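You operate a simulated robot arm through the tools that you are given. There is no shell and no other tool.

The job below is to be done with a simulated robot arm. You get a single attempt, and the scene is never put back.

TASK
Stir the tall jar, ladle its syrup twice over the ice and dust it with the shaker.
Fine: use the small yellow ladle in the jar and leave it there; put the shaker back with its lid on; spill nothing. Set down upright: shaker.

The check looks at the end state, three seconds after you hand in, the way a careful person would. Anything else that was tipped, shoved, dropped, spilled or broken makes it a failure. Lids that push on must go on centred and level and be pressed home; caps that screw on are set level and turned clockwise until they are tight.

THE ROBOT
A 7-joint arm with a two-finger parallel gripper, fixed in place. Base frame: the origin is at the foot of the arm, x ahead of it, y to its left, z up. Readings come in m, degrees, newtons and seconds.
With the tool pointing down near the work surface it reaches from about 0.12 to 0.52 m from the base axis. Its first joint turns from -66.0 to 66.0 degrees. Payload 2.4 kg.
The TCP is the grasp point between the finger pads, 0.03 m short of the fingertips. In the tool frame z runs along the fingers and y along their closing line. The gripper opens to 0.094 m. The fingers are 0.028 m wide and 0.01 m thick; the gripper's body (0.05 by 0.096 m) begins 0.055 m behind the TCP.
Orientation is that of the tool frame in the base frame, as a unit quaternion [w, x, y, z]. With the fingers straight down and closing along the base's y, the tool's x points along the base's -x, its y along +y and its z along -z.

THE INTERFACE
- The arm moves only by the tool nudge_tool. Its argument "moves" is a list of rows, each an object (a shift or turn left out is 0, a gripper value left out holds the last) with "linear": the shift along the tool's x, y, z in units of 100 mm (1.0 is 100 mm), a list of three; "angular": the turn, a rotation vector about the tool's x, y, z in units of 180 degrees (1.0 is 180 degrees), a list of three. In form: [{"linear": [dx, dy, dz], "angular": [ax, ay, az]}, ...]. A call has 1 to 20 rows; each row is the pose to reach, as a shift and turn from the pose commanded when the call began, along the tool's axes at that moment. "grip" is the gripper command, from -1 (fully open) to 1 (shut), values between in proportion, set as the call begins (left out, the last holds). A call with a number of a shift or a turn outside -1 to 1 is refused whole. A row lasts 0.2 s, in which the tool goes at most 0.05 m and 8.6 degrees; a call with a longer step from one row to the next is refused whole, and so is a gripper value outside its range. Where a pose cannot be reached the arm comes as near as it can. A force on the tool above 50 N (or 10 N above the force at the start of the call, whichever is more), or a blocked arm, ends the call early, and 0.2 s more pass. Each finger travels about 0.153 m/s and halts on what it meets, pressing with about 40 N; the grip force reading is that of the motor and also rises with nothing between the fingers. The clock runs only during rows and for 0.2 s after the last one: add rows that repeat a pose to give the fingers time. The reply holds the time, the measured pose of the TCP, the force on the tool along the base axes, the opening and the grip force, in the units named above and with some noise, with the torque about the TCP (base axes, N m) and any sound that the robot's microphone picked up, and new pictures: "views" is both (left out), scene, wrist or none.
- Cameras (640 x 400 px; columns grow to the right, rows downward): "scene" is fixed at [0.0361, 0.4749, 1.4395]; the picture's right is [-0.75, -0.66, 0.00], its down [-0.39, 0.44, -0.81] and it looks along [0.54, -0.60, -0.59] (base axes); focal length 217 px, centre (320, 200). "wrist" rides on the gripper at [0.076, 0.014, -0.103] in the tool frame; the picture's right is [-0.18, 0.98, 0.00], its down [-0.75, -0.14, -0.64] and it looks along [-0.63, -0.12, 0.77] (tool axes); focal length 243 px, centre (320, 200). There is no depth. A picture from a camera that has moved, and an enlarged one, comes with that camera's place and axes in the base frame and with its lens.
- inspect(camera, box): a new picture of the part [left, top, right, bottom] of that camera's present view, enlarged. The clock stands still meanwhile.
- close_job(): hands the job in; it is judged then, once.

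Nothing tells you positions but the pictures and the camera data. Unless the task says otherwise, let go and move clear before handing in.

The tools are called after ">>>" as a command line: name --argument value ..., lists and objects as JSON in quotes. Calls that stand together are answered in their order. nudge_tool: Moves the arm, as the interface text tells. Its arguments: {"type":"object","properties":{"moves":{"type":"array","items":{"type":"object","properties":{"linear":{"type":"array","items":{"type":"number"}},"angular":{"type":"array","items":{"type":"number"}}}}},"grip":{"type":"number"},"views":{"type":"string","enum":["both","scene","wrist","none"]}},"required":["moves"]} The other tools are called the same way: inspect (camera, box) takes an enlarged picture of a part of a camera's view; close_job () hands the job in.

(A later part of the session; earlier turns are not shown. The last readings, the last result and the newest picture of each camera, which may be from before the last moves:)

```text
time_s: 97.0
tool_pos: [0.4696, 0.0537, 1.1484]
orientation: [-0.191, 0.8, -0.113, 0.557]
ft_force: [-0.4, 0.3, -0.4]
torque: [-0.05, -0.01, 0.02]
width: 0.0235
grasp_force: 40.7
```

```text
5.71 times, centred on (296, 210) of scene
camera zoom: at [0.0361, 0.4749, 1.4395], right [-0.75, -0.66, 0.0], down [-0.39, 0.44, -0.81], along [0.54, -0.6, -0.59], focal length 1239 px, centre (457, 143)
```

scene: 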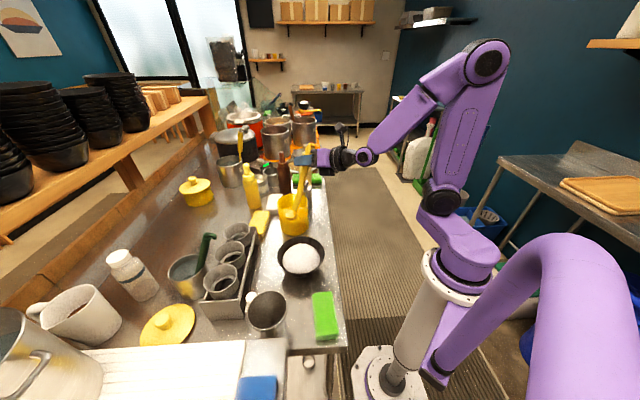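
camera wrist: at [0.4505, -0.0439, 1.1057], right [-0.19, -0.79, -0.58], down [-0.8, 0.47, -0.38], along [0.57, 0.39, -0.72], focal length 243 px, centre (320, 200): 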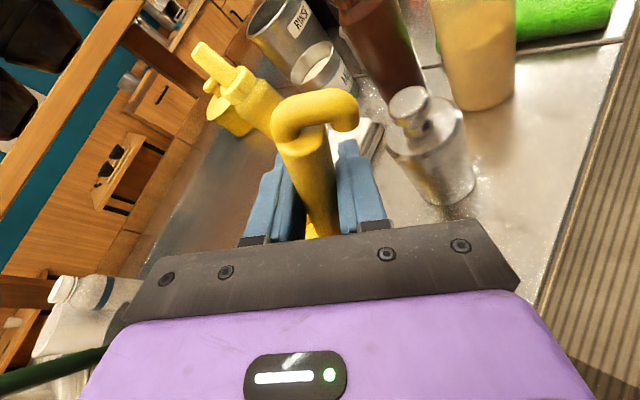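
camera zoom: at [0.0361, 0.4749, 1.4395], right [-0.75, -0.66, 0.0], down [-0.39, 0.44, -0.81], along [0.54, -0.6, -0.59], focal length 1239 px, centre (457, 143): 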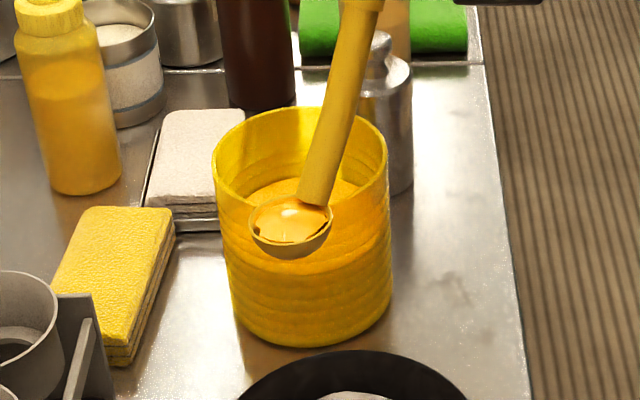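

Halfway, still level and full. I'll bring it the rest of the way over the ice.

>>> nudge_tool --moves '[{"linear": [-0.04, -0.037, -0.042], "angular": [0.0046, -0.0023, -0.0017]}, {"linear": [-0.088, -0.082, -0.092], "angular": [0.0101, -0.0052, -0.0036]}, {"linear": [-0.133, -0.124, -0.139], "angular": [0.0152, -0.0077, -0.0055]}, {"linear": [-0.177, -0.165, -0.185], "angular": [0.0202, -0.0103, -0.0073]}, {"linear": [-0.221, -0.206, -0.231], "angular": [0.0253, -0.0129, -0.0091]}, {"linear": [-0.265, -0.247, -0.277], "angular": [0.0304, -0.0155, -0.0109]}, {"linear": [-0.309, -0.288, -0.323], "angular": [0.0354, -0.0181, -0.0127]}, {"linear": [-0.354, -0.33, -0.37], "angular": [0.0405, -0.0206, -0.0146]}, {"linear": [-0.398, -0.371, -0.416], "angular": [0.0455, -0.0232, -0.0164]}, {"linear": [-0.442, -0.412, -0.462], "angular": [0.0506, -0.0258, -0.0182]}, {"linear": [-0.442, -0.412, -0.462], "angular": [0.0506, -0.0258, -0.0182]}]' --views "both"

>>> inspect --camera "scene" --box '[256, 195, 346, 275]'

```text
time_s: 99.4
tool_pos: [0.4075, 0.0991, 1.142]
orientation: [-0.242, 0.808, -0.037, 0.537]
ft_force: [0.5, 0.3, -0.3]
torque: [0.0, -0.03, 0.01]
width: 0.0234
grasp_force: 40.0
camera wrist: at [0.3522, 0.0261, 1.2331], right [0.12, -0.81, -0.58], down [-0.91, 0.14, -0.38], along [0.39, 0.57, -0.72], focal length 243 px, centre (320, 200)
```

scene: 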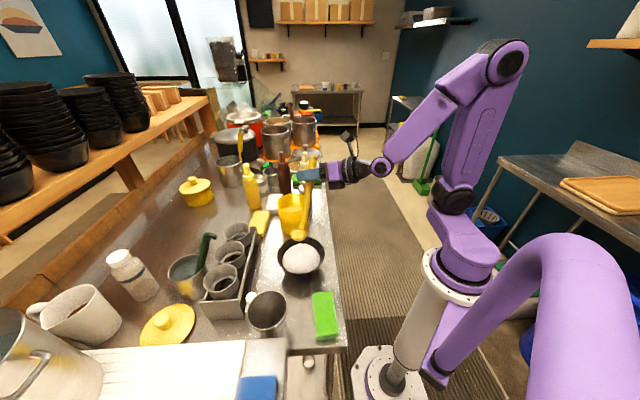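
wrist: 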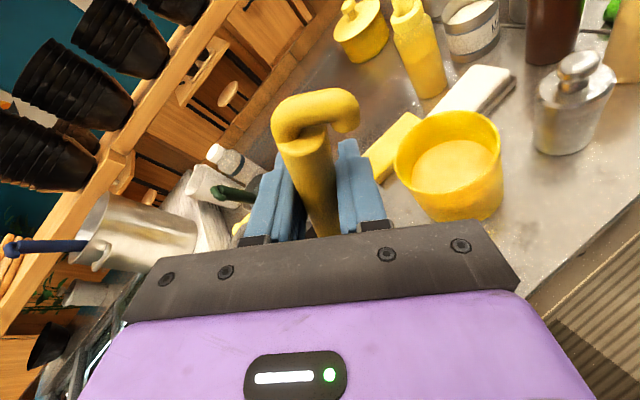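

```text
5.00 times, centred on (301, 235) of scene
camera zoom: at [0.0361, 0.4749, 1.4395], right [-0.75, -0.66, 0.0], down [-0.39, 0.44, -0.81], along [0.54, -0.6, -0.59], focal length 1084 px, centre (415, 25)
```

zoom: 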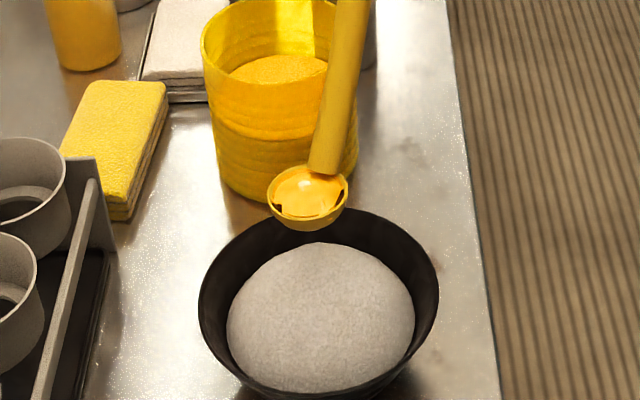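

The cup is right above the ice. I'll start the pour by rolling so the front lip tips, while moving the hand sideways to keep the cup over the ice.

>>> nudge_tool --moves '[{"linear": [0.008, -0.101, 0.0], "angular": [-0.0057, 0.0029, -0.0198]}, {"linear": [0.01, -0.202, 0.0], "angular": [-0.0114, 0.0058, -0.0397]}, {"linear": [0.004, -0.302, 0.002], "angular": [-0.0171, 0.0087, -0.0596]}, {"linear": [-0.007, -0.402, 0.006], "angular": [-0.0228, 0.0116, -0.0794]}, {"linear": [-0.027, -0.5, 0.013], "angular": [-0.0285, 0.0145, -0.0993]}, {"linear": [-0.051, -0.597, 0.022], "angular": [-0.0342, 0.0174, -0.1191]}, {"linear": [-0.084, -0.692, 0.033], "angular": [-0.0399, 0.0203, -0.139]}, {"linear": [-0.121, -0.786, 0.046], "angular": [-0.0455, 0.0231, -0.1588]}]' --views "scene"

>>> inspect --camera "scene" --box '[256, 195, 346, 275]'

```text
time_s: 101.2
tool_pos: [0.393, 0.1736, 1.1657]
orientation: [-0.043, 0.787, 0.117, 0.604]
ft_force: [-0.3, -0.1, -0.9]
torque: [-0.02, -0.01, 0.02]
width: 0.0236
grasp_force: 40.4
```

scene: 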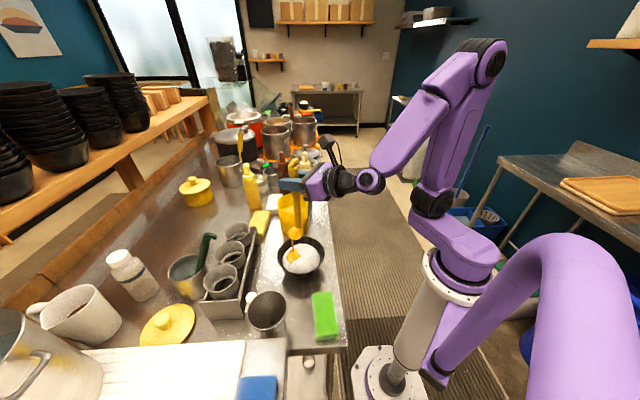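

```text
5.00 times, centred on (301, 235) of scene
camera zoom: at [0.0361, 0.4749, 1.4395], right [-0.75, -0.66, 0.0], down [-0.39, 0.44, -0.81], along [0.54, -0.6, -0.59], focal length 1084 px, centre (415, 25)
```

zoom: 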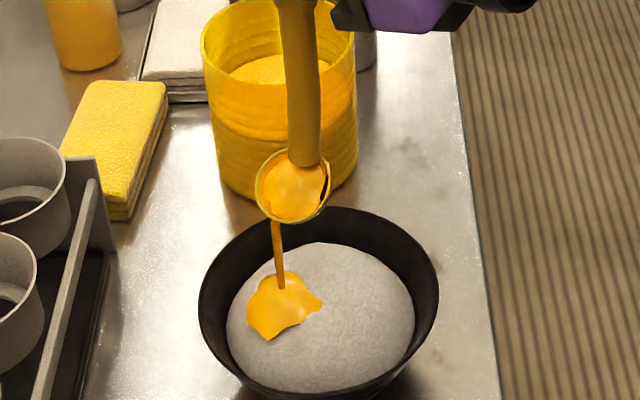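

The syrup is streaming onto the ice. I'll continue tipping and nudge the stream toward the middle of the ice.

>>> nudge_tool --moves '[{"linear": [0.0, -0.092, -0.013], "angular": [-0.0057, 0.0029, -0.0198]}, {"linear": [-0.003, -0.184, -0.026], "angular": [-0.0114, 0.0058, -0.0397]}, {"linear": [-0.015, -0.275, -0.036], "angular": [-0.0171, 0.0087, -0.0596]}, {"linear": [-0.031, -0.366, -0.045], "angular": [-0.0228, 0.0116, -0.0794]}, {"linear": [-0.058, -0.456, -0.05], "angular": [-0.0285, 0.0145, -0.0993]}, {"linear": [-0.088, -0.545, -0.054], "angular": [-0.0342, 0.0174, -0.1191]}, {"linear": [-0.127, -0.63, -0.055], "angular": [-0.0399, 0.0203, -0.139]}, {"linear": [-0.169, -0.715, -0.055], "angular": [-0.0455, 0.0231, -0.1588]}]' --views "scene"

>>> inspect --camera "scene" --box '[256, 195, 346, 275]'

```text
time_s: 103.0
tool_pos: [0.3677, 0.2399, 1.145]
orientation: [0.159, 0.712, 0.263, 0.631]
ft_force: [0.0, 0.2, -1.2]
torque: [0.03, -0.01, -0.01]
width: 0.0234
grasp_force: 40.4
```

scene: 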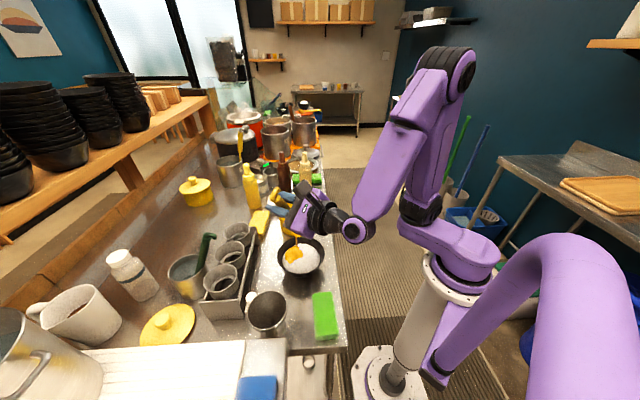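

```text
5.00 times, centred on (301, 235) of scene
camera zoom: at [0.0361, 0.4749, 1.4395], right [-0.75, -0.66, 0.0], down [-0.39, 0.44, -0.81], along [0.54, -0.6, -0.59], focal length 1084 px, centre (415, 25)
```

zoom: 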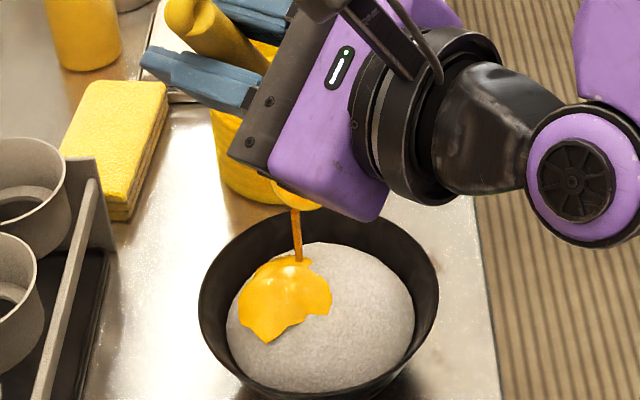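

The stream lands well on the ice. I'll tip further to empty the cup and hold there.

>>> nudge_tool --moves '[{"linear": [0, 0, 0]}, {"linear": [0, 0, 0]}, {"linear": [0.002, -0.109, -0.016], "angular": [-0.0057, 0.0029, -0.0198]}, {"linear": [-0.001, -0.218, -0.032], "angular": [-0.0114, 0.0058, -0.0397]}, {"linear": [-0.013, -0.327, -0.044], "angular": [-0.0171, 0.0087, -0.0596]}, {"linear": [-0.03, -0.436, -0.055], "angular": [-0.0228, 0.0116, -0.0794]}, {"linear": [-0.056, -0.542, -0.063], "angular": [-0.0285, 0.0145, -0.0993]}, {"linear": [-0.085, -0.648, -0.07], "angular": [-0.0342, 0.0174, -0.1191]}, {"linear": [-0.085, -0.648, -0.07], "angular": [-0.0342, 0.0174, -0.1191]}, {"linear": [-0.085, -0.648, -0.07], "angular": [-0.0342, 0.0174, -0.1191]}, {"linear": [-0.085, -0.648, -0.07], "angular": [-0.0342, 0.0174, -0.1191]}, {"linear": [-0.085, -0.648, -0.07], "angular": [-0.0342, 0.0174, -0.1191]}, {"linear": [-0.085, -0.648, -0.07], "angular": [-0.0342, 0.0174, -0.1191]}]' --views "both"

>>> inspect --camera "scene" --box '[256, 195, 346, 275]'

```text
time_s: 105.8
tool_pos: [0.3478, 0.288, 1.1036]
orientation: [0.306, 0.624, 0.36, 0.622]
ft_force: [1.2, 0.2, -0.1]
torque: [0.05, -0.02, 0.0]
width: 0.0235
grasp_force: 39.9
camera wrist: at [0.243, 0.3349, 1.162], right [0.08, -0.7, 0.71], down [-0.62, -0.59, -0.51], along [0.78, -0.41, -0.48], focal length 243 px, centre (320, 200)
```

scene: 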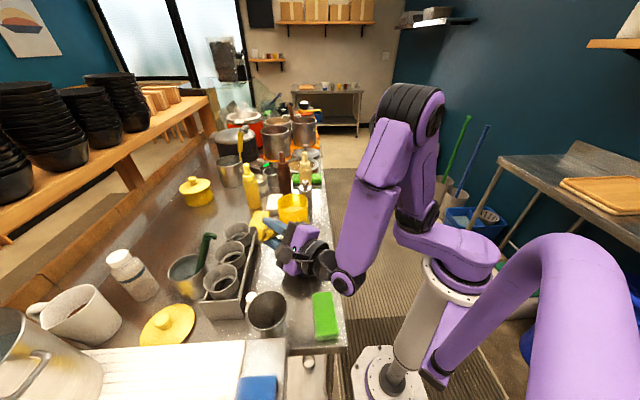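
wrist: 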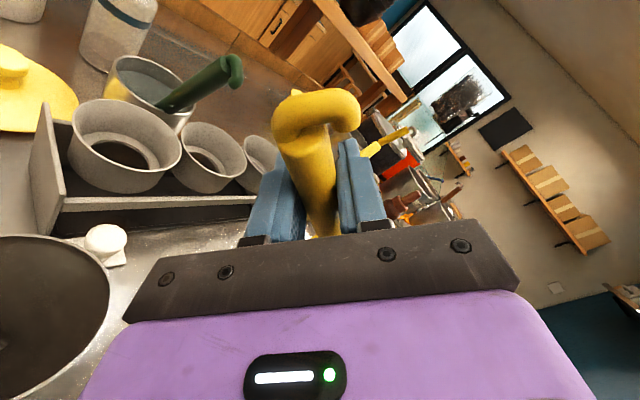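

```text
5.00 times, centred on (301, 235) of scene
camera zoom: at [0.0361, 0.4749, 1.4395], right [-0.75, -0.66, 0.0], down [-0.39, 0.44, -0.81], along [0.54, -0.6, -0.59], focal length 1084 px, centre (415, 25)
```

zoom: 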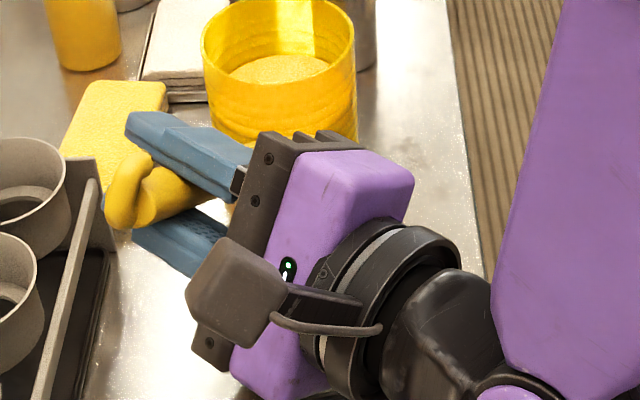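

The cup is tipped about 80° over the ice. I'll wait a moment longer for it to drain, then roll back partway and look.

>>> nudge_tool --moves '[{"linear": [0, 0, 0]}, {"linear": [0, 0, 0]}, {"linear": [0, 0, 0]}, {"linear": [0, 0, 0]}, {"linear": [0, 0, 0]}, {"linear": [0, 0, 0]}, {"linear": [-0.027, 0.215, 0.039], "angular": [0.0114, -0.0058, 0.0397]}, {"linear": [-0.081, 0.424, 0.086], "angular": [0.0228, -0.0116, 0.0794]}, {"linear": [-0.162, 0.623, 0.137], "angular": [0.0342, -0.0174, 0.1191]}, {"linear": [-0.24, 0.788, 0.184], "angular": [0.0455, -0.0231, 0.1588]}, {"linear": [-0.341, 0.937, 0.235], "angular": [0.0569, -0.0289, 0.1985]}]' --views "scene"

>>> inspect --camera "scene" --box '[256, 195, 346, 275]'

```text
time_s: 108.2
tool_pos: [0.379, 0.2085, 1.1609]
orientation: [0.059, 0.757, 0.19, 0.623]
ft_force: [0.5, -0.5, -0.3]
torque: [-0.02, -0.01, -0.02]
width: 0.0235
grasp_force: 40.3
```

scene: 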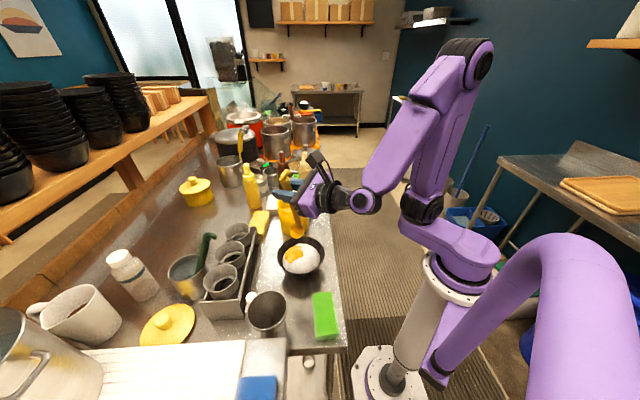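

```text
5.00 times, centred on (301, 235) of scene
camera zoom: at [0.0361, 0.4749, 1.4395], right [-0.75, -0.66, 0.0], down [-0.39, 0.44, -0.81], along [0.54, -0.6, -0.59], focal length 1084 px, centre (415, 25)
```

zoom: 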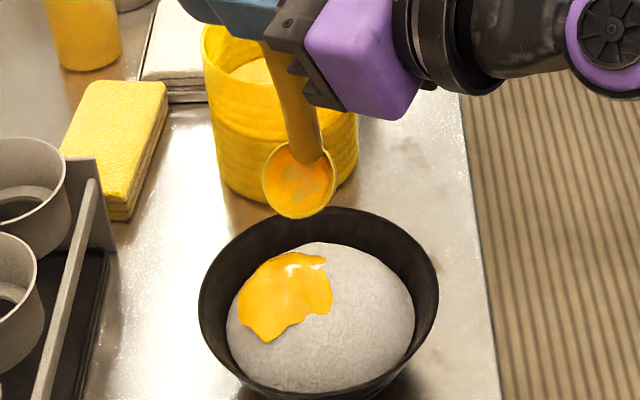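

The cup is emptied and a patch of syrup is on the ice, nothing beside it. I'll roll the rest of the way back to level.

>>> nudge_tool --moves '[{"linear": [-0.018, 0.183, 0.032], "angular": [0.0114, -0.0058, 0.0397]}, {"linear": [-0.062, 0.359, 0.07], "angular": [0.0228, -0.0116, 0.0794]}, {"linear": [-0.13, 0.54, 0.116], "angular": [0.0342, -0.0174, 0.1191]}, {"linear": [-0.223, 0.709, 0.168], "angular": [0.0455, -0.0231, 0.1588]}, {"linear": [-0.34, 0.86, 0.223], "angular": [0.0569, -0.0289, 0.1985]}, {"linear": [-0.476, 0.993, 0.282], "angular": [0.0683, -0.0347, 0.2382]}, {"linear": [-0.476, 0.993, 0.282], "angular": [0.0683, -0.0347, 0.2382]}]' --views "scene"

>>> inspect --camera "scene" --box '[256, 195, 346, 275]'

```text
time_s: 109.8
tool_pos: [0.4198, 0.104, 1.1427]
orientation: [-0.241, 0.808, -0.039, 0.537]
ft_force: [0.2, 0.2, -0.7]
torque: [-0.03, -0.02, 0.01]
width: 0.0236
grasp_force: 39.9
```

scene: 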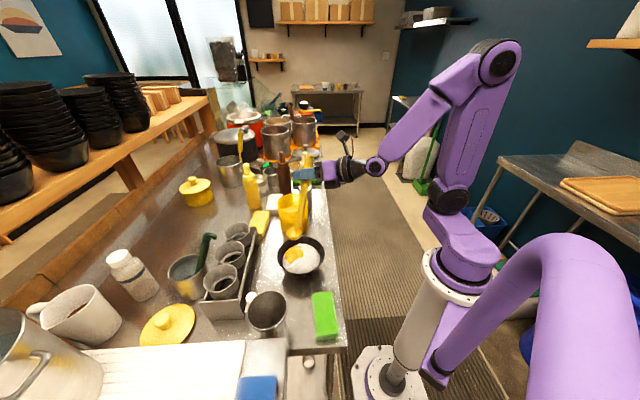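

```text
5.00 times, centred on (301, 235) of scene
camera zoom: at [0.0361, 0.4749, 1.4395], right [-0.75, -0.66, 0.0], down [-0.39, 0.44, -0.81], along [0.54, -0.6, -0.59], focal length 1084 px, centre (415, 25)
```

zoom: 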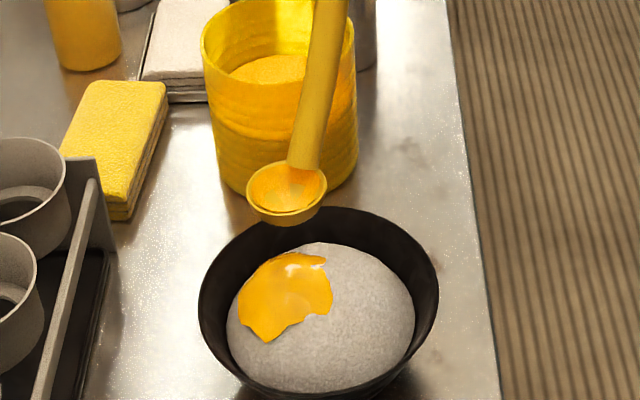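

Back to level. Now I carry the empty ladle back toward the jar, a little higher to clear the rim.

>>> nudge_tool --moves '[{"linear": [0.147, -0.075, -0.053]}, {"linear": [0.27, 0.098, 0.068], "angular": [-0.0152, 0.0077, 0.0055]}, {"linear": [0.386, 0.269, 0.19], "angular": [-0.0305, 0.0155, 0.0111]}, {"linear": [0.505, 0.441, 0.25], "angular": [-0.0457, 0.0232, 0.0166]}, {"linear": [0.625, 0.613, 0.311], "angular": [-0.0609, 0.0309, 0.0221]}, {"linear": [0.625, 0.613, 0.311], "angular": [-0.0609, 0.0309, 0.0221]}]' --views "none"

```text
time_s: 111.2
tool_pos: [0.4875, 0.0408, 1.1606]
orientation: [-0.18, 0.798, -0.128, 0.561]
ft_force: [0.4, -0.5, -0.8]
torque: [0.03, -0.02, 0.03]
width: 0.0235
grasp_force: 39.8
```

>>> nudge_tool --moves '[{"linear": [0.079, 0.095, 0.085], "angular": [-0.0103, 0.0052, 0.0037]}, {"linear": [0.158, 0.19, 0.17], "angular": [-0.0205, 0.0104, 0.0074]}, {"linear": [0.236, 0.284, 0.255], "angular": [-0.0308, 0.0156, 0.0111]}, {"linear": [0.315, 0.379, 0.34], "angular": [-0.041, 0.0208, 0.0148]}, {"linear": [0.315, 0.379, 0.34], "angular": [-0.041, 0.0208, 0.0148]}]' --views "scene"

>>> inspect --camera "scene" --box '[266, 165, 326, 215]'

```text
time_s: 112.4
tool_pos: [0.5307, -0.0008, 1.1601]
orientation: [-0.136, 0.786, -0.189, 0.573]
ft_force: [0.6, 0.9, -0.7]
torque: [0.0, 0.01, -0.01]
width: 0.0234
grasp_force: 40.5
```

scene: 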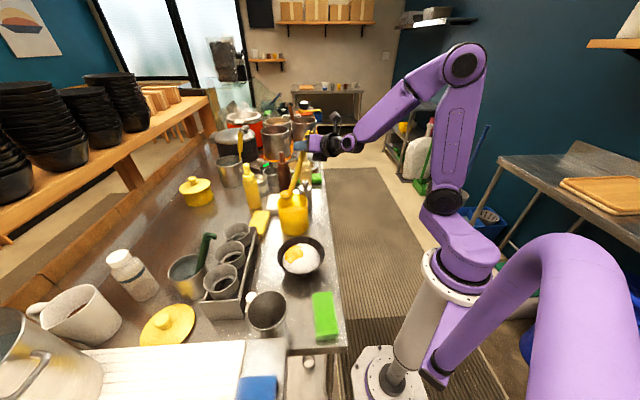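

```text
8.00 times, centred on (296, 190) of scene
camera zoom: at [0.0362, 0.4749, 1.4395], right [-0.75, -0.66, 0.0], down [-0.39, 0.44, -0.81], along [0.54, -0.6, -0.59], focal length 1735 px, centre (512, 280)
```

zoom: 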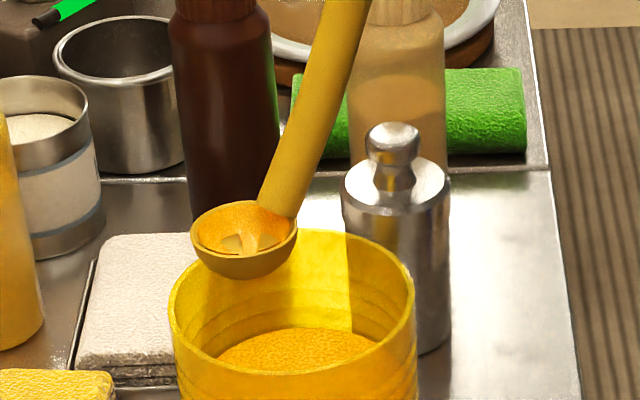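

Same pose as before over the jar. Dipping straight down for the second scoop.

>>> nudge_tool --moves '[{"linear": [-0.076, 0.061, 0.031]}, {"linear": [-0.16, 0.104, 0.061]}, {"linear": [-0.245, 0.148, 0.092]}, {"linear": [-0.33, 0.191, 0.123]}, {"linear": [-0.415, 0.234, 0.153]}, {"linear": [-0.499, 0.277, 0.184]}, {"linear": [-0.584, 0.32, 0.214]}, {"linear": [-0.669, 0.364, 0.245]}, {"linear": [-0.754, 0.407, 0.276]}]' --views "none"

>>> nudge_tool --moves '[{"linear": [-0.085, 0.043, 0.031]}, {"linear": [-0.169, 0.086, 0.061]}, {"linear": [-0.195, 0.099, 0.07]}, {"linear": [-0.195, 0.099, 0.07]}, {"linear": [-0.195, 0.099, 0.07]}]' --views "scene"

>>> inspect --camera "scene" --box '[266, 180, 326, 240]'

```text
time_s: 114.4
tool_pos: [0.5296, -0.0051, 1.0701]
orientation: [-0.136, 0.786, -0.189, 0.573]
ft_force: [0.2, 0.5, -0.6]
torque: [-0.02, -0.02, -0.02]
width: 0.0235
grasp_force: 39.5
```

```text
time_s: 115.6
tool_pos: [0.5296, -0.0036, 1.0482]
orientation: [-0.137, 0.786, -0.188, 0.573]
ft_force: [0.4, -0.3, -0.6]
torque: [-0.02, 0.0, 0.03]
width: 0.0238
grasp_force: 40.3
```

scene: 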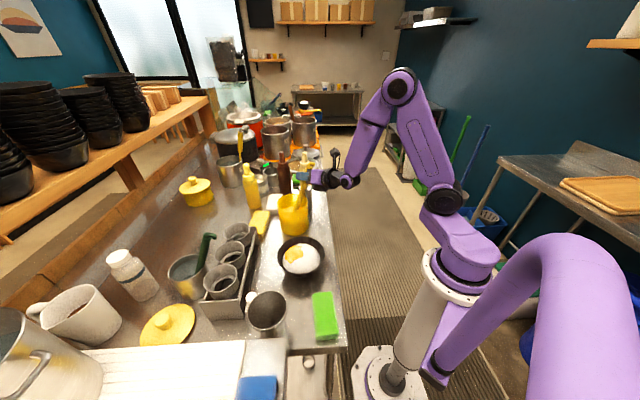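

```text
6.67 times, centred on (296, 210) of scene
camera zoom: at [0.0361, 0.4749, 1.4395], right [-0.75, -0.66, 0.0], down [-0.39, 0.44, -0.81], along [0.54, -0.6, -0.59], focal length 1446 px, centre (480, 133)
```

zoom: 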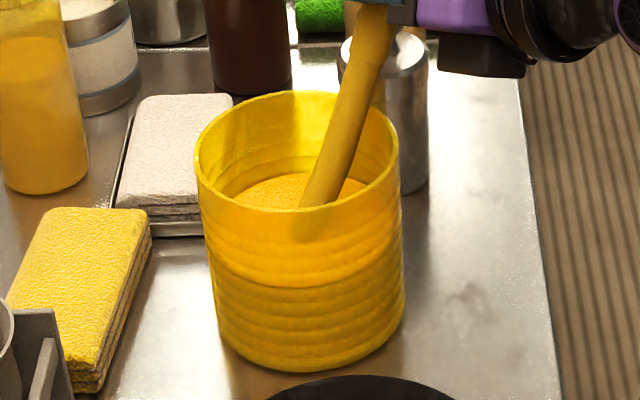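

The cup is submerged, no contact. Lifting the second scoop slowly straight up.

>>> nudge_tool --moves '[{"linear": [0.051, -0.026, -0.018]}, {"linear": [0.102, -0.052, -0.037]}, {"linear": [0.152, -0.078, -0.055]}, {"linear": [0.203, -0.104, -0.074]}, {"linear": [0.254, -0.13, -0.092]}, {"linear": [0.305, -0.156, -0.11]}, {"linear": [0.356, -0.181, -0.129]}, {"linear": [0.407, -0.207, -0.147]}, {"linear": [0.457, -0.233, -0.165]}, {"linear": [0.508, -0.259, -0.184]}, {"linear": [0.593, -0.302, -0.214]}, {"linear": [0.678, -0.346, -0.245]}, {"linear": [0.763, -0.389, -0.276]}, {"linear": [0.847, -0.432, -0.306]}, {"linear": [0.915, -0.467, -0.331]}, {"linear": [0.915, -0.467, -0.331]}, {"linear": [0.915, -0.467, -0.331]}, {"linear": [0.915, -0.467, -0.331]}, {"linear": [0.915, -0.467, -0.331]}]' --views "scene"

>>> inspect --camera "scene" --box '[266, 165, 326, 215]'

```text
time_s: 119.6
tool_pos: [0.5291, -0.004, 1.1557]
orientation: [-0.137, 0.786, -0.187, 0.573]
ft_force: [-0.3, 0.0, -0.6]
torque: [-0.04, 0.02, 0.0]
width: 0.0235
grasp_force: 39.6
```

scene: 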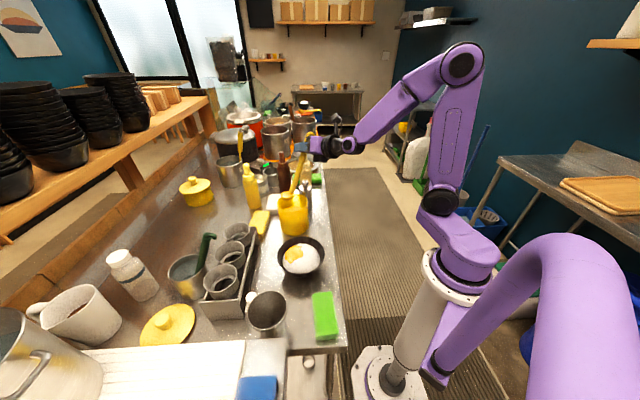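

```text
8.00 times, centred on (296, 190) of scene
camera zoom: at [0.0361, 0.4749, 1.4395], right [-0.75, -0.66, 0.0], down [-0.39, 0.44, -0.81], along [0.54, -0.6, -0.59], focal length 1735 px, centre (512, 280)
```

zoom: 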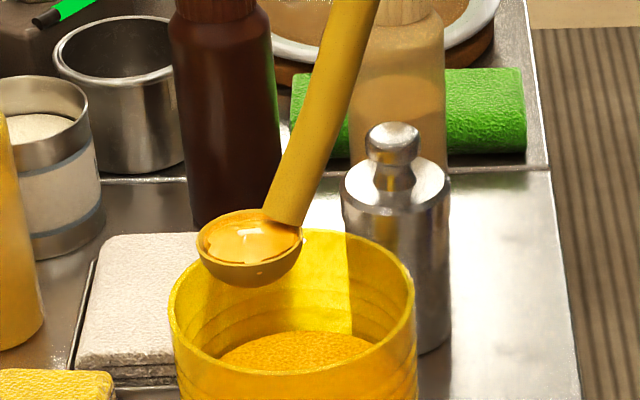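

A second full, level scoop. Carrying it over the same way as before.

>>> nudge_tool --moves '[{"linear": [-0.05, -0.04, -0.06], "angular": [0.0051, -0.0026, -0.0018]}, {"linear": [-0.1, -0.08, -0.118], "angular": [0.0108, -0.0055, -0.0039]}, {"linear": [-0.15, -0.12, -0.178], "angular": [0.0163, -0.0083, -0.0059]}, {"linear": [-0.2, -0.161, -0.237], "angular": [0.0217, -0.0111, -0.0078]}, {"linear": [-0.25, -0.201, -0.296], "angular": [0.0271, -0.0138, -0.0098]}, {"linear": [-0.3, -0.241, -0.355], "angular": [0.0325, -0.0166, -0.0118]}, {"linear": [-0.35, -0.281, -0.414], "angular": [0.038, -0.0194, -0.0137]}, {"linear": [-0.4, -0.322, -0.474], "angular": [0.0434, -0.0221, -0.0157]}, {"linear": [-0.44, -0.354, -0.521], "angular": [0.0478, -0.0244, -0.0173]}, {"linear": [-0.466, -0.375, -0.552], "angular": [0.0506, -0.0258, -0.0183]}, {"linear": [-0.466, -0.375, -0.552], "angular": [0.0506, -0.0258, -0.0183]}]' --views "none"

>>> nudge_tool --moves '[{"linear": [-0.04, -0.037, -0.042], "angular": [0.0046, -0.0023, -0.0017]}, {"linear": [-0.088, -0.082, -0.092], "angular": [0.0101, -0.0052, -0.0036]}, {"linear": [-0.133, -0.124, -0.139], "angular": [0.0152, -0.0077, -0.0055]}, {"linear": [-0.177, -0.165, -0.185], "angular": [0.0202, -0.0103, -0.0073]}, {"linear": [-0.221, -0.206, -0.231], "angular": [0.0253, -0.0129, -0.0091]}, {"linear": [-0.265, -0.247, -0.277], "angular": [0.0304, -0.0155, -0.0109]}, {"linear": [-0.309, -0.288, -0.323], "angular": [0.0354, -0.0181, -0.0127]}, {"linear": [-0.354, -0.33, -0.37], "angular": [0.0405, -0.0206, -0.0146]}, {"linear": [-0.398, -0.371, -0.416], "angular": [0.0455, -0.0232, -0.0164]}, {"linear": [-0.442, -0.412, -0.462], "angular": [0.0506, -0.0258, -0.0182]}, {"linear": [-0.442, -0.412, -0.462], "angular": [0.0506, -0.0258, -0.0182]}]' --views "scene"

>>> inspect --camera "scene" --box '[256, 195, 346, 275]'

```text
time_s: 122.0
tool_pos: [0.4699, 0.0523, 1.1488]
orientation: [-0.191, 0.8, -0.113, 0.557]
ft_force: [-0.5, -0.7, -0.9]
torque: [-0.01, -0.02, 0.0]
width: 0.0235
grasp_force: 39.7
```

```text
time_s: 124.4
tool_pos: [0.4088, 0.0978, 1.1429]
orientation: [-0.241, 0.808, -0.038, 0.537]
ft_force: [0.7, 0.6, -1.5]
torque: [-0.01, 0.02, -0.06]
width: 0.0234
grasp_force: 40.1
```

scene: 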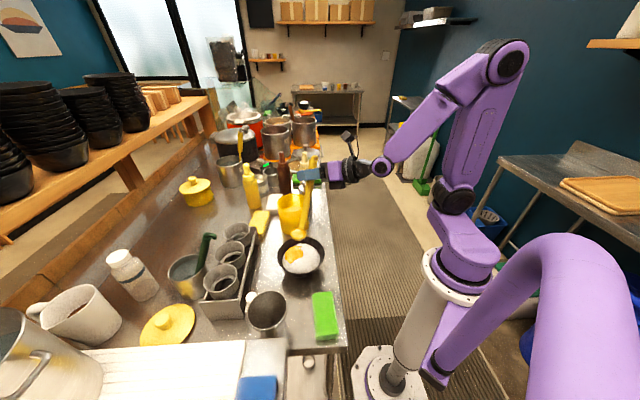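

```text
5.00 times, centred on (301, 235) of scene
camera zoom: at [0.0361, 0.4749, 1.4395], right [-0.75, -0.66, 0.0], down [-0.39, 0.44, -0.81], along [0.54, -0.6, -0.59], focal length 1084 px, centre (415, 25)
```

zoom: 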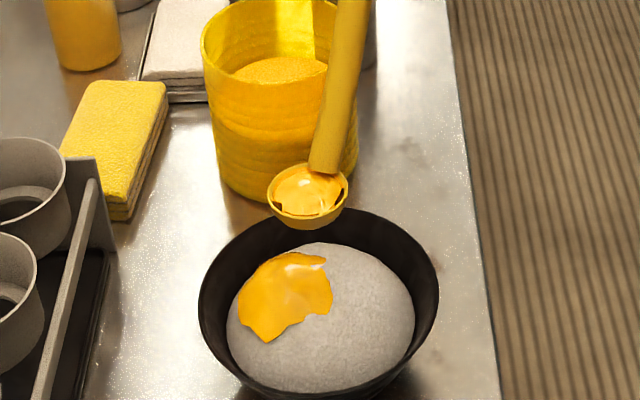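

Over the ice again. I'll pour this one a little further toward the middle/right of the ice.

>>> nudge_tool --moves '[{"linear": [0.018, -0.078, 0.0], "angular": [-0.0057, 0.0029, -0.0198]}, {"linear": [0.032, -0.157, 0.0], "angular": [-0.0114, 0.0058, -0.0397]}, {"linear": [0.036, -0.235, 0.003], "angular": [-0.0171, 0.0087, -0.0596]}, {"linear": [0.038, -0.312, 0.006], "angular": [-0.0228, 0.0116, -0.0794]}, {"linear": [0.026, -0.392, 0.014], "angular": [-0.0285, 0.0145, -0.0993]}, {"linear": [0.012, -0.472, 0.022], "angular": [-0.0342, 0.0174, -0.1191]}, {"linear": [-0.015, -0.553, 0.034], "angular": [-0.0399, 0.0203, -0.139]}, {"linear": [-0.044, -0.634, 0.046], "angular": [-0.0455, 0.0231, -0.1588]}]' --views "scene"

>>> inspect --camera "scene" --box '[256, 195, 346, 275]'

```text
time_s: 126.2
tool_pos: [0.3979, 0.1565, 1.1646]
orientation: [-0.042, 0.787, 0.116, 0.605]
ft_force: [0.2, -0.1, -1.7]
torque: [0.0, -0.02, -0.01]
width: 0.0236
grasp_force: 40.0
```

scene: 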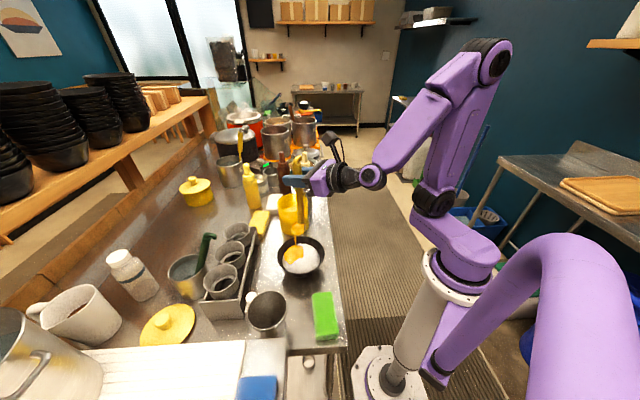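

```text
5.00 times, centred on (301, 235) of scene
camera zoom: at [0.0361, 0.4749, 1.4395], right [-0.75, -0.66, 0.0], down [-0.39, 0.44, -0.81], along [0.54, -0.6, -0.59], focal length 1084 px, centre (415, 25)
```

zoom: 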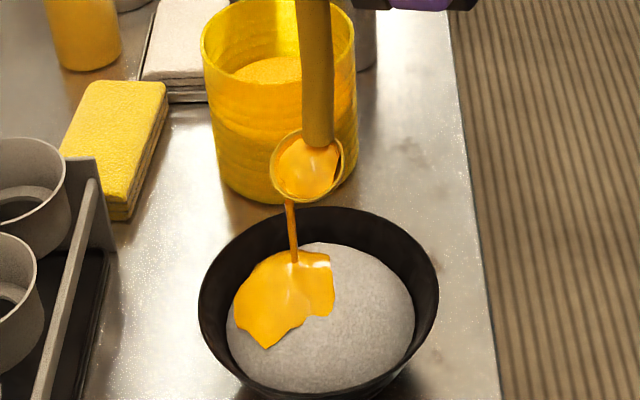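

The stream lands on the ice toward its far side; I'll draw it slightly nearer as I keep tipping.

>>> nudge_tool --moves '[{"linear": [-0.005, -0.102, -0.03], "angular": [-0.0057, 0.0029, -0.0198]}, {"linear": [-0.01, -0.205, -0.059], "angular": [-0.0114, 0.0058, -0.0397]}, {"linear": [-0.026, -0.304, -0.084], "angular": [-0.0171, 0.0087, -0.0596]}, {"linear": [-0.045, -0.403, -0.108], "angular": [-0.0228, 0.0116, -0.0794]}, {"linear": [-0.076, -0.5, -0.129], "angular": [-0.0285, 0.0145, -0.0993]}, {"linear": [-0.111, -0.597, -0.15], "angular": [-0.0342, 0.0174, -0.1191]}, {"linear": [-0.153, -0.692, -0.167], "angular": [-0.0399, 0.0203, -0.139]}, {"linear": [-0.199, -0.787, -0.183], "angular": [-0.0455, 0.0231, -0.1588]}]' --views "scene"

>>> inspect --camera "scene" --box '[256, 195, 346, 275]'

```text
time_s: 128.0
tool_pos: [0.3574, 0.2266, 1.1456]
orientation: [0.16, 0.713, 0.261, 0.631]
ft_force: [-0.2, -0.5, -1.7]
torque: [0.02, 0.0, 0.02]
width: 0.0235
grasp_force: 40.6
```

scene: 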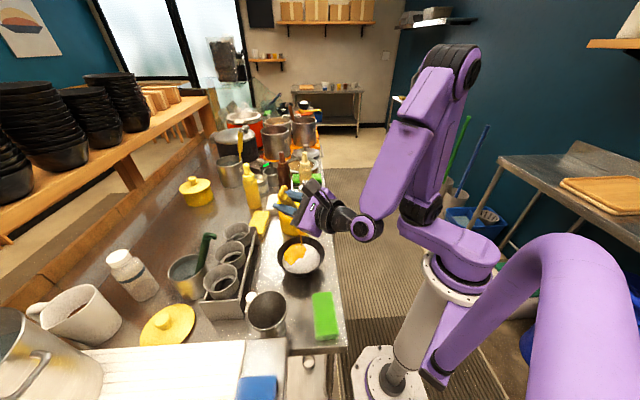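

```text
5.00 times, centred on (301, 235) of scene
camera zoom: at [0.0361, 0.4749, 1.4395], right [-0.75, -0.66, 0.0], down [-0.39, 0.44, -0.81], along [0.54, -0.6, -0.59], focal length 1084 px, centre (415, 25)
```

zoom: 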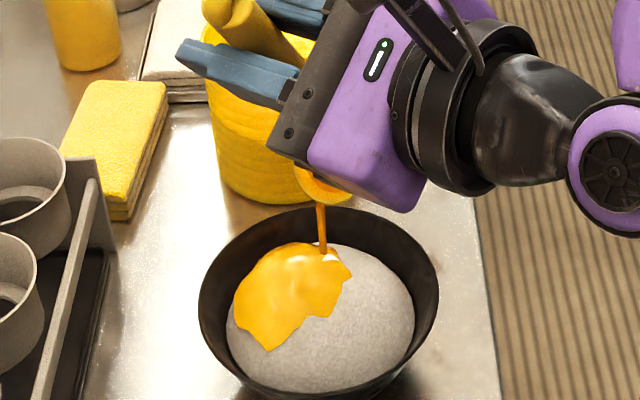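

The stream now falls near the top of the ice dome. Tipping further to empty and holding.

>>> nudge_tool --moves '[{"linear": [0, 0, 0]}, {"linear": [0, 0, 0]}, {"linear": [0.002, -0.109, -0.016], "angular": [-0.0057, 0.0029, -0.0198]}, {"linear": [-0.001, -0.218, -0.032], "angular": [-0.0114, 0.0058, -0.0397]}, {"linear": [-0.013, -0.327, -0.044], "angular": [-0.0171, 0.0087, -0.0596]}, {"linear": [-0.03, -0.436, -0.055], "angular": [-0.0228, 0.0116, -0.0794]}, {"linear": [-0.056, -0.542, -0.063], "angular": [-0.0285, 0.0145, -0.0993]}, {"linear": [-0.085, -0.648, -0.07], "angular": [-0.0342, 0.0174, -0.1191]}, {"linear": [-0.085, -0.648, -0.07], "angular": [-0.0342, 0.0174, -0.1191]}, {"linear": [-0.085, -0.648, -0.07], "angular": [-0.0342, 0.0174, -0.1191]}, {"linear": [-0.085, -0.648, -0.07], "angular": [-0.0342, 0.0174, -0.1191]}, {"linear": [-0.085, -0.648, -0.07], "angular": [-0.0342, 0.0174, -0.1191]}, {"linear": [-0.085, -0.648, -0.07], "angular": [-0.0342, 0.0174, -0.1191]}, {"linear": [-0.085, -0.648, -0.07], "angular": [-0.0342, 0.0174, -0.1191]}, {"linear": [-0.085, -0.648, -0.07], "angular": [-0.0342, 0.0174, -0.1191]}, {"linear": [-0.085, -0.648, -0.07], "angular": [-0.0342, 0.0174, -0.1191]}, {"linear": [-0.085, -0.648, -0.07], "angular": [-0.0342, 0.0174, -0.1191]}, {"linear": [-0.085, -0.648, -0.07], "angular": [-0.0342, 0.0174, -0.1191]}]' --views "none"

>>> nudge_tool --moves '[{"linear": [0, 0, 0]}, {"linear": [0, 0, 0]}, {"linear": [-0.027, 0.215, 0.039], "angular": [0.0114, -0.0058, 0.0397]}, {"linear": [-0.081, 0.424, 0.086], "angular": [0.0228, -0.0116, 0.0794]}, {"linear": [-0.162, 0.623, 0.137], "angular": [0.0342, -0.0174, 0.1191]}, {"linear": [-0.24, 0.788, 0.184], "angular": [0.0455, -0.0231, 0.1588]}, {"linear": [-0.341, 0.937, 0.235], "angular": [0.0569, -0.0289, 0.1985]}]' --views "scene"

>>> inspect --camera "scene" --box '[256, 195, 346, 275]'

```text
time_s: 131.8
tool_pos: [0.3406, 0.2736, 1.1034]
orientation: [0.304, 0.625, 0.359, 0.622]
ft_force: [0.2, 0.3, -1.1]
torque: [0.01, 0.02, 0.0]
width: 0.0234
grasp_force: 39.6
```

```text
time_s: 133.4
tool_pos: [0.3703, 0.1943, 1.1616]
orientation: [0.058, 0.757, 0.189, 0.623]
ft_force: [0.2, -0.6, -1.3]
torque: [0.0, -0.01, -0.02]
width: 0.0235
grasp_force: 39.7
```

scene: 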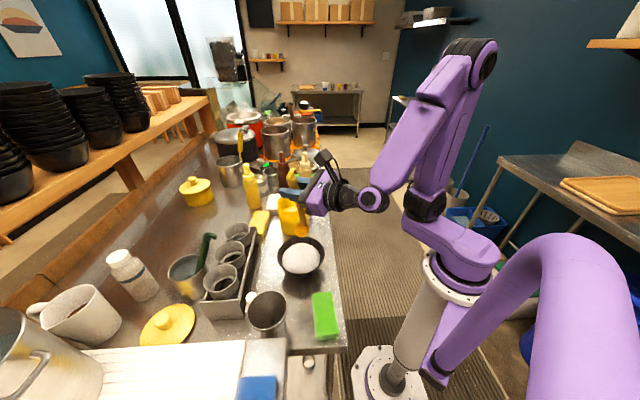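

```text
5.00 times, centred on (301, 235) of scene
camera zoom: at [0.0361, 0.4749, 1.4395], right [-0.75, -0.66, 0.0], down [-0.39, 0.44, -0.81], along [0.54, -0.6, -0.59], focal length 1084 px, centre (415, 25)
```

zoom: 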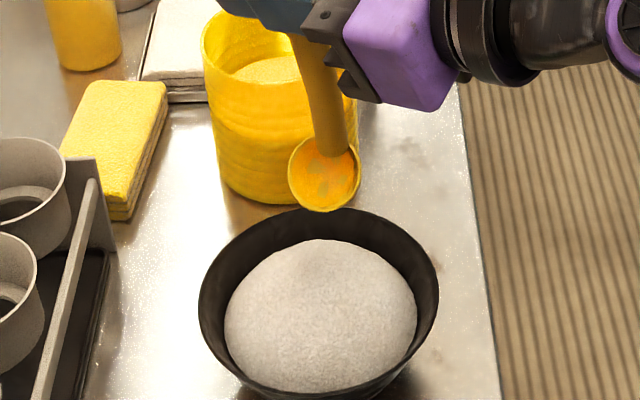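

The cup is empty again, but the syrup patch on the ice no longer shows. I'll look closely at the ice.

>>> inspect --camera "scene" --box '[278, 233, 326, 280]'

>>> nudge_tool --moves '[{"linear": [-0.018, 0.183, 0.032], "angular": [0.0114, -0.0058, 0.0397]}, {"linear": [-0.062, 0.359, 0.07], "angular": [0.0228, -0.0116, 0.0794]}, {"linear": [-0.13, 0.54, 0.116], "angular": [0.0342, -0.0174, 0.1191]}, {"linear": [-0.223, 0.709, 0.168], "angular": [0.0455, -0.0231, 0.1588]}, {"linear": [-0.34, 0.86, 0.223], "angular": [0.0569, -0.0289, 0.1985]}, {"linear": [-0.476, 0.993, 0.282], "angular": [0.0683, -0.0347, 0.2382]}, {"linear": [-0.476, 0.993, 0.282], "angular": [0.0683, -0.0347, 0.2382]}]' --views "both"

>>> inspect --camera "scene" --box '[256, 195, 346, 275]'

```text
8.51 times, centred on (302, 256) of scene
camera zoom: at [0.0361, 0.4749, 1.4395], right [-0.75, -0.66, 0.0], down [-0.39, 0.44, -0.81], along [0.54, -0.6, -0.59], focal length 1846 px, centre (473, -281)
```

zoom: 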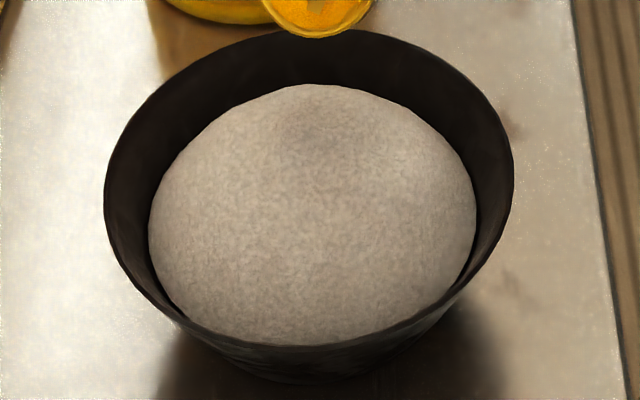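

```text
time_s: 135.0
tool_pos: [0.4119, 0.0897, 1.1429]
orientation: [-0.242, 0.807, -0.038, 0.537]
ft_force: [0.5, 0.8, -0.8]
torque: [-0.02, -0.03, 0.0]
width: 0.0238
grasp_force: 40.3
camera wrist: at [0.3558, 0.0171, 1.2338], right [0.12, -0.81, -0.58], down [-0.91, 0.14, -0.38], along [0.39, 0.57, -0.72], focal length 243 px, centre (320, 200)
```

scene: 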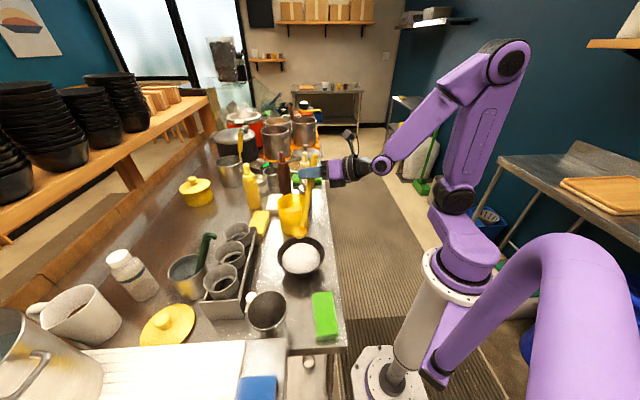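
wrist: 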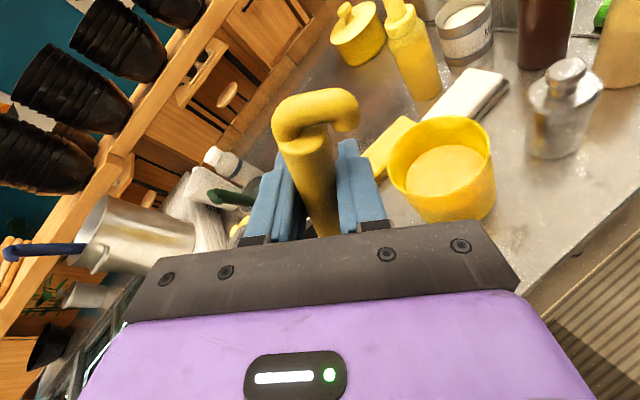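

```text
5.00 times, centred on (301, 235) of scene
camera zoom: at [0.0361, 0.4749, 1.4395], right [-0.75, -0.66, 0.0], down [-0.39, 0.44, -0.81], along [0.54, -0.6, -0.59], focal length 1084 px, centre (415, 25)
```

zoom: 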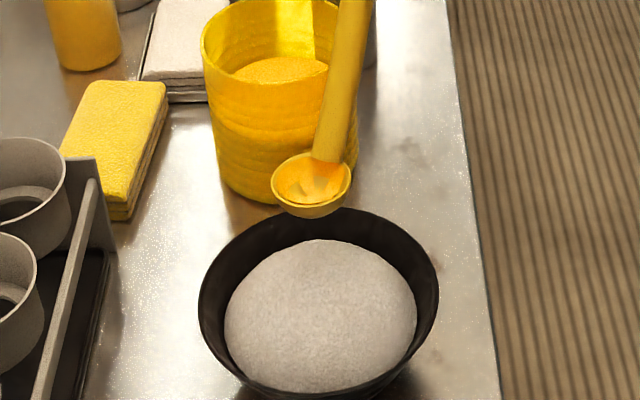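

The ladle is empty, the table around is clean, and the ice heap looks slightly larger, so I take the syrup to have soaked in below the surface. Next I return the ladle to the jar.

>>> nudge_tool --moves '[{"linear": [0.144, -0.073, -0.052]}, {"linear": [0.263, 0.084, 0.057], "angular": [-0.0152, 0.0077, 0.0055]}, {"linear": [0.382, 0.241, 0.166], "angular": [-0.0305, 0.0155, 0.0111]}, {"linear": [0.5, 0.398, 0.275], "angular": [-0.0457, 0.0232, 0.0166]}, {"linear": [0.618, 0.554, 0.383], "angular": [-0.0609, 0.0309, 0.0221]}, {"linear": [0.618, 0.554, 0.383], "angular": [-0.0609, 0.0309, 0.0221]}]' --views "none"

```text
time_s: 136.4
tool_pos: [0.4836, 0.0351, 1.159]
orientation: [-0.179, 0.798, -0.13, 0.56]
ft_force: [-0.2, 0.5, -1.2]
torque: [-0.02, -0.01, -0.03]
width: 0.0234
grasp_force: 39.8
```

>>> nudge_tool --moves '[{"linear": [0.08, 0.085, 0.095], "angular": [-0.0103, 0.0052, 0.0037]}, {"linear": [0.16, 0.17, 0.19], "angular": [-0.0205, 0.0104, 0.0074]}, {"linear": [0.24, 0.254, 0.284], "angular": [-0.0308, 0.0156, 0.0111]}, {"linear": [0.32, 0.339, 0.379], "angular": [-0.041, 0.0208, 0.0148]}, {"linear": [0.32, 0.339, 0.379], "angular": [-0.041, 0.0208, 0.0148]}]' --views "scene"

>>> inspect --camera "scene" --box '[256, 165, 346, 275]'

```text
time_s: 137.6
tool_pos: [0.5301, -0.0052, 1.16]
orientation: [-0.137, 0.786, -0.19, 0.572]
ft_force: [-0.1, 0.4, -0.6]
torque: [-0.04, 0.0, 0.0]
width: 0.0235
grasp_force: 39.8
```

scene: 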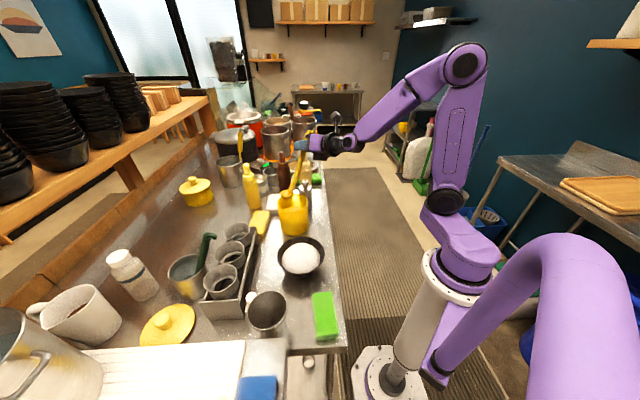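

```text
3.64 times, centred on (301, 220) of scene
camera zoom: at [0.0362, 0.4749, 1.4395], right [-0.75, -0.66, 0.0], down [-0.39, 0.44, -0.81], along [0.54, -0.6, -0.59], focal length 789 px, centre (389, 127)
```

zoom: 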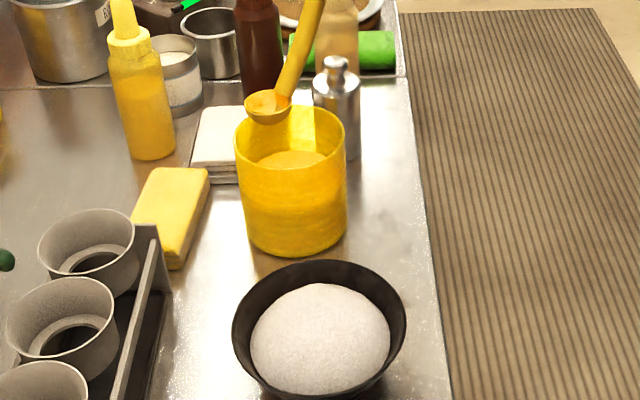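

Now lowering the ladle back into the jar along the same path.

>>> nudge_tool --moves '[{"linear": [-0.085, 0.043, 0.031]}, {"linear": [-0.169, 0.086, 0.061]}, {"linear": [-0.254, 0.13, 0.092]}, {"linear": [-0.339, 0.173, 0.123]}, {"linear": [-0.424, 0.216, 0.153]}, {"linear": [-0.508, 0.259, 0.184]}, {"linear": [-0.593, 0.302, 0.214]}, {"linear": [-0.678, 0.346, 0.245]}, {"linear": [-0.763, 0.389, 0.276]}, {"linear": [-0.847, 0.432, 0.306]}]' --views "none"

>>> nudge_tool --moves '[{"linear": [-0.094, 0.025, 0.031]}, {"linear": [-0.188, 0.051, 0.061]}, {"linear": [-0.281, 0.076, 0.092]}, {"linear": [-0.281, 0.076, 0.092]}]' --views "scene"

>>> inspect --camera "scene" --box '[266, 180, 326, 240]'

```text
time_s: 139.8
tool_pos: [0.5287, -0.0034, 1.0615]
orientation: [-0.137, 0.786, -0.189, 0.572]
ft_force: [-0.1, -0.6, -0.2]
torque: [-0.02, 0.01, 0.03]
width: 0.0235
grasp_force: 40.4
```

```text
time_s: 140.8
tool_pos: [0.5293, 0.0032, 1.0309]
orientation: [-0.137, 0.786, -0.189, 0.573]
ft_force: [-0.3, -0.9, -0.2]
torque: [-0.13, -0.01, 0.01]
width: 0.0235
grasp_force: 40.1
```

scene: 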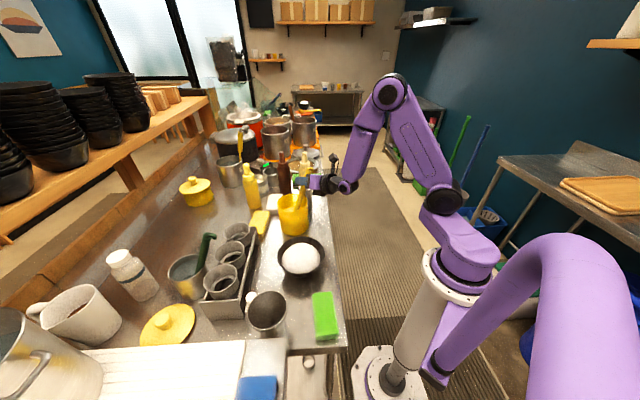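

```text
6.67 times, centred on (296, 210) of scene
camera zoom: at [0.0362, 0.4749, 1.4395], right [-0.75, -0.66, 0.0], down [-0.39, 0.44, -0.81], along [0.54, -0.6, -0.59], focal length 1446 px, centre (480, 133)
```

zoom: 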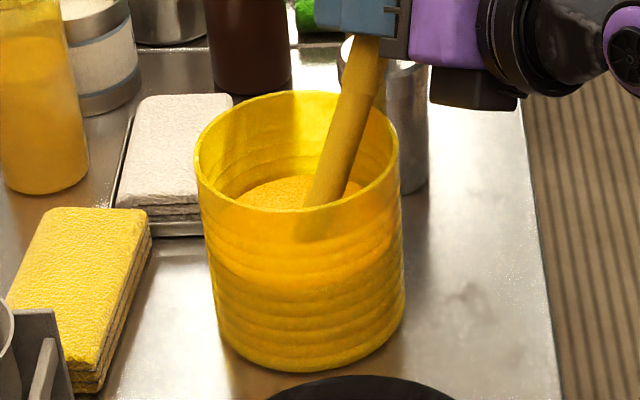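

Slight wall touch only. A final centimetre down, checking the force.

>>> nudge_tool --moves '[{"linear": [-0.04, 0.03, 0.015]}, {"linear": [-0.064, 0.045, 0.025]}, {"linear": [-0.064, 0.045, 0.025]}]' --views "none"

```text
time_s: 141.6
tool_pos: [0.5298, 0.0005, 1.0237]
orientation: [-0.137, 0.786, -0.19, 0.573]
ft_force: [-0.3, -1.5, -0.5]
torque: [-0.03, 0.03, 0.01]
width: 0.0235
grasp_force: 39.9
```

>>> nudge_tool --moves '[{"linear": [-0.018, 0.009, 0.006]}, {"linear": [-0.036, 0.015, 0.012]}, {"linear": [-0.036, 0.015, 0.012]}]' --views "none"

```text
time_s: 142.4
tool_pos: [0.529, 0.0018, 1.0194]
orientation: [-0.137, 0.786, -0.189, 0.572]
ft_force: [0.1, 0.5, -0.6]
torque: [-0.04, -0.04, -0.01]
width: 0.0236
grasp_force: 39.8
```

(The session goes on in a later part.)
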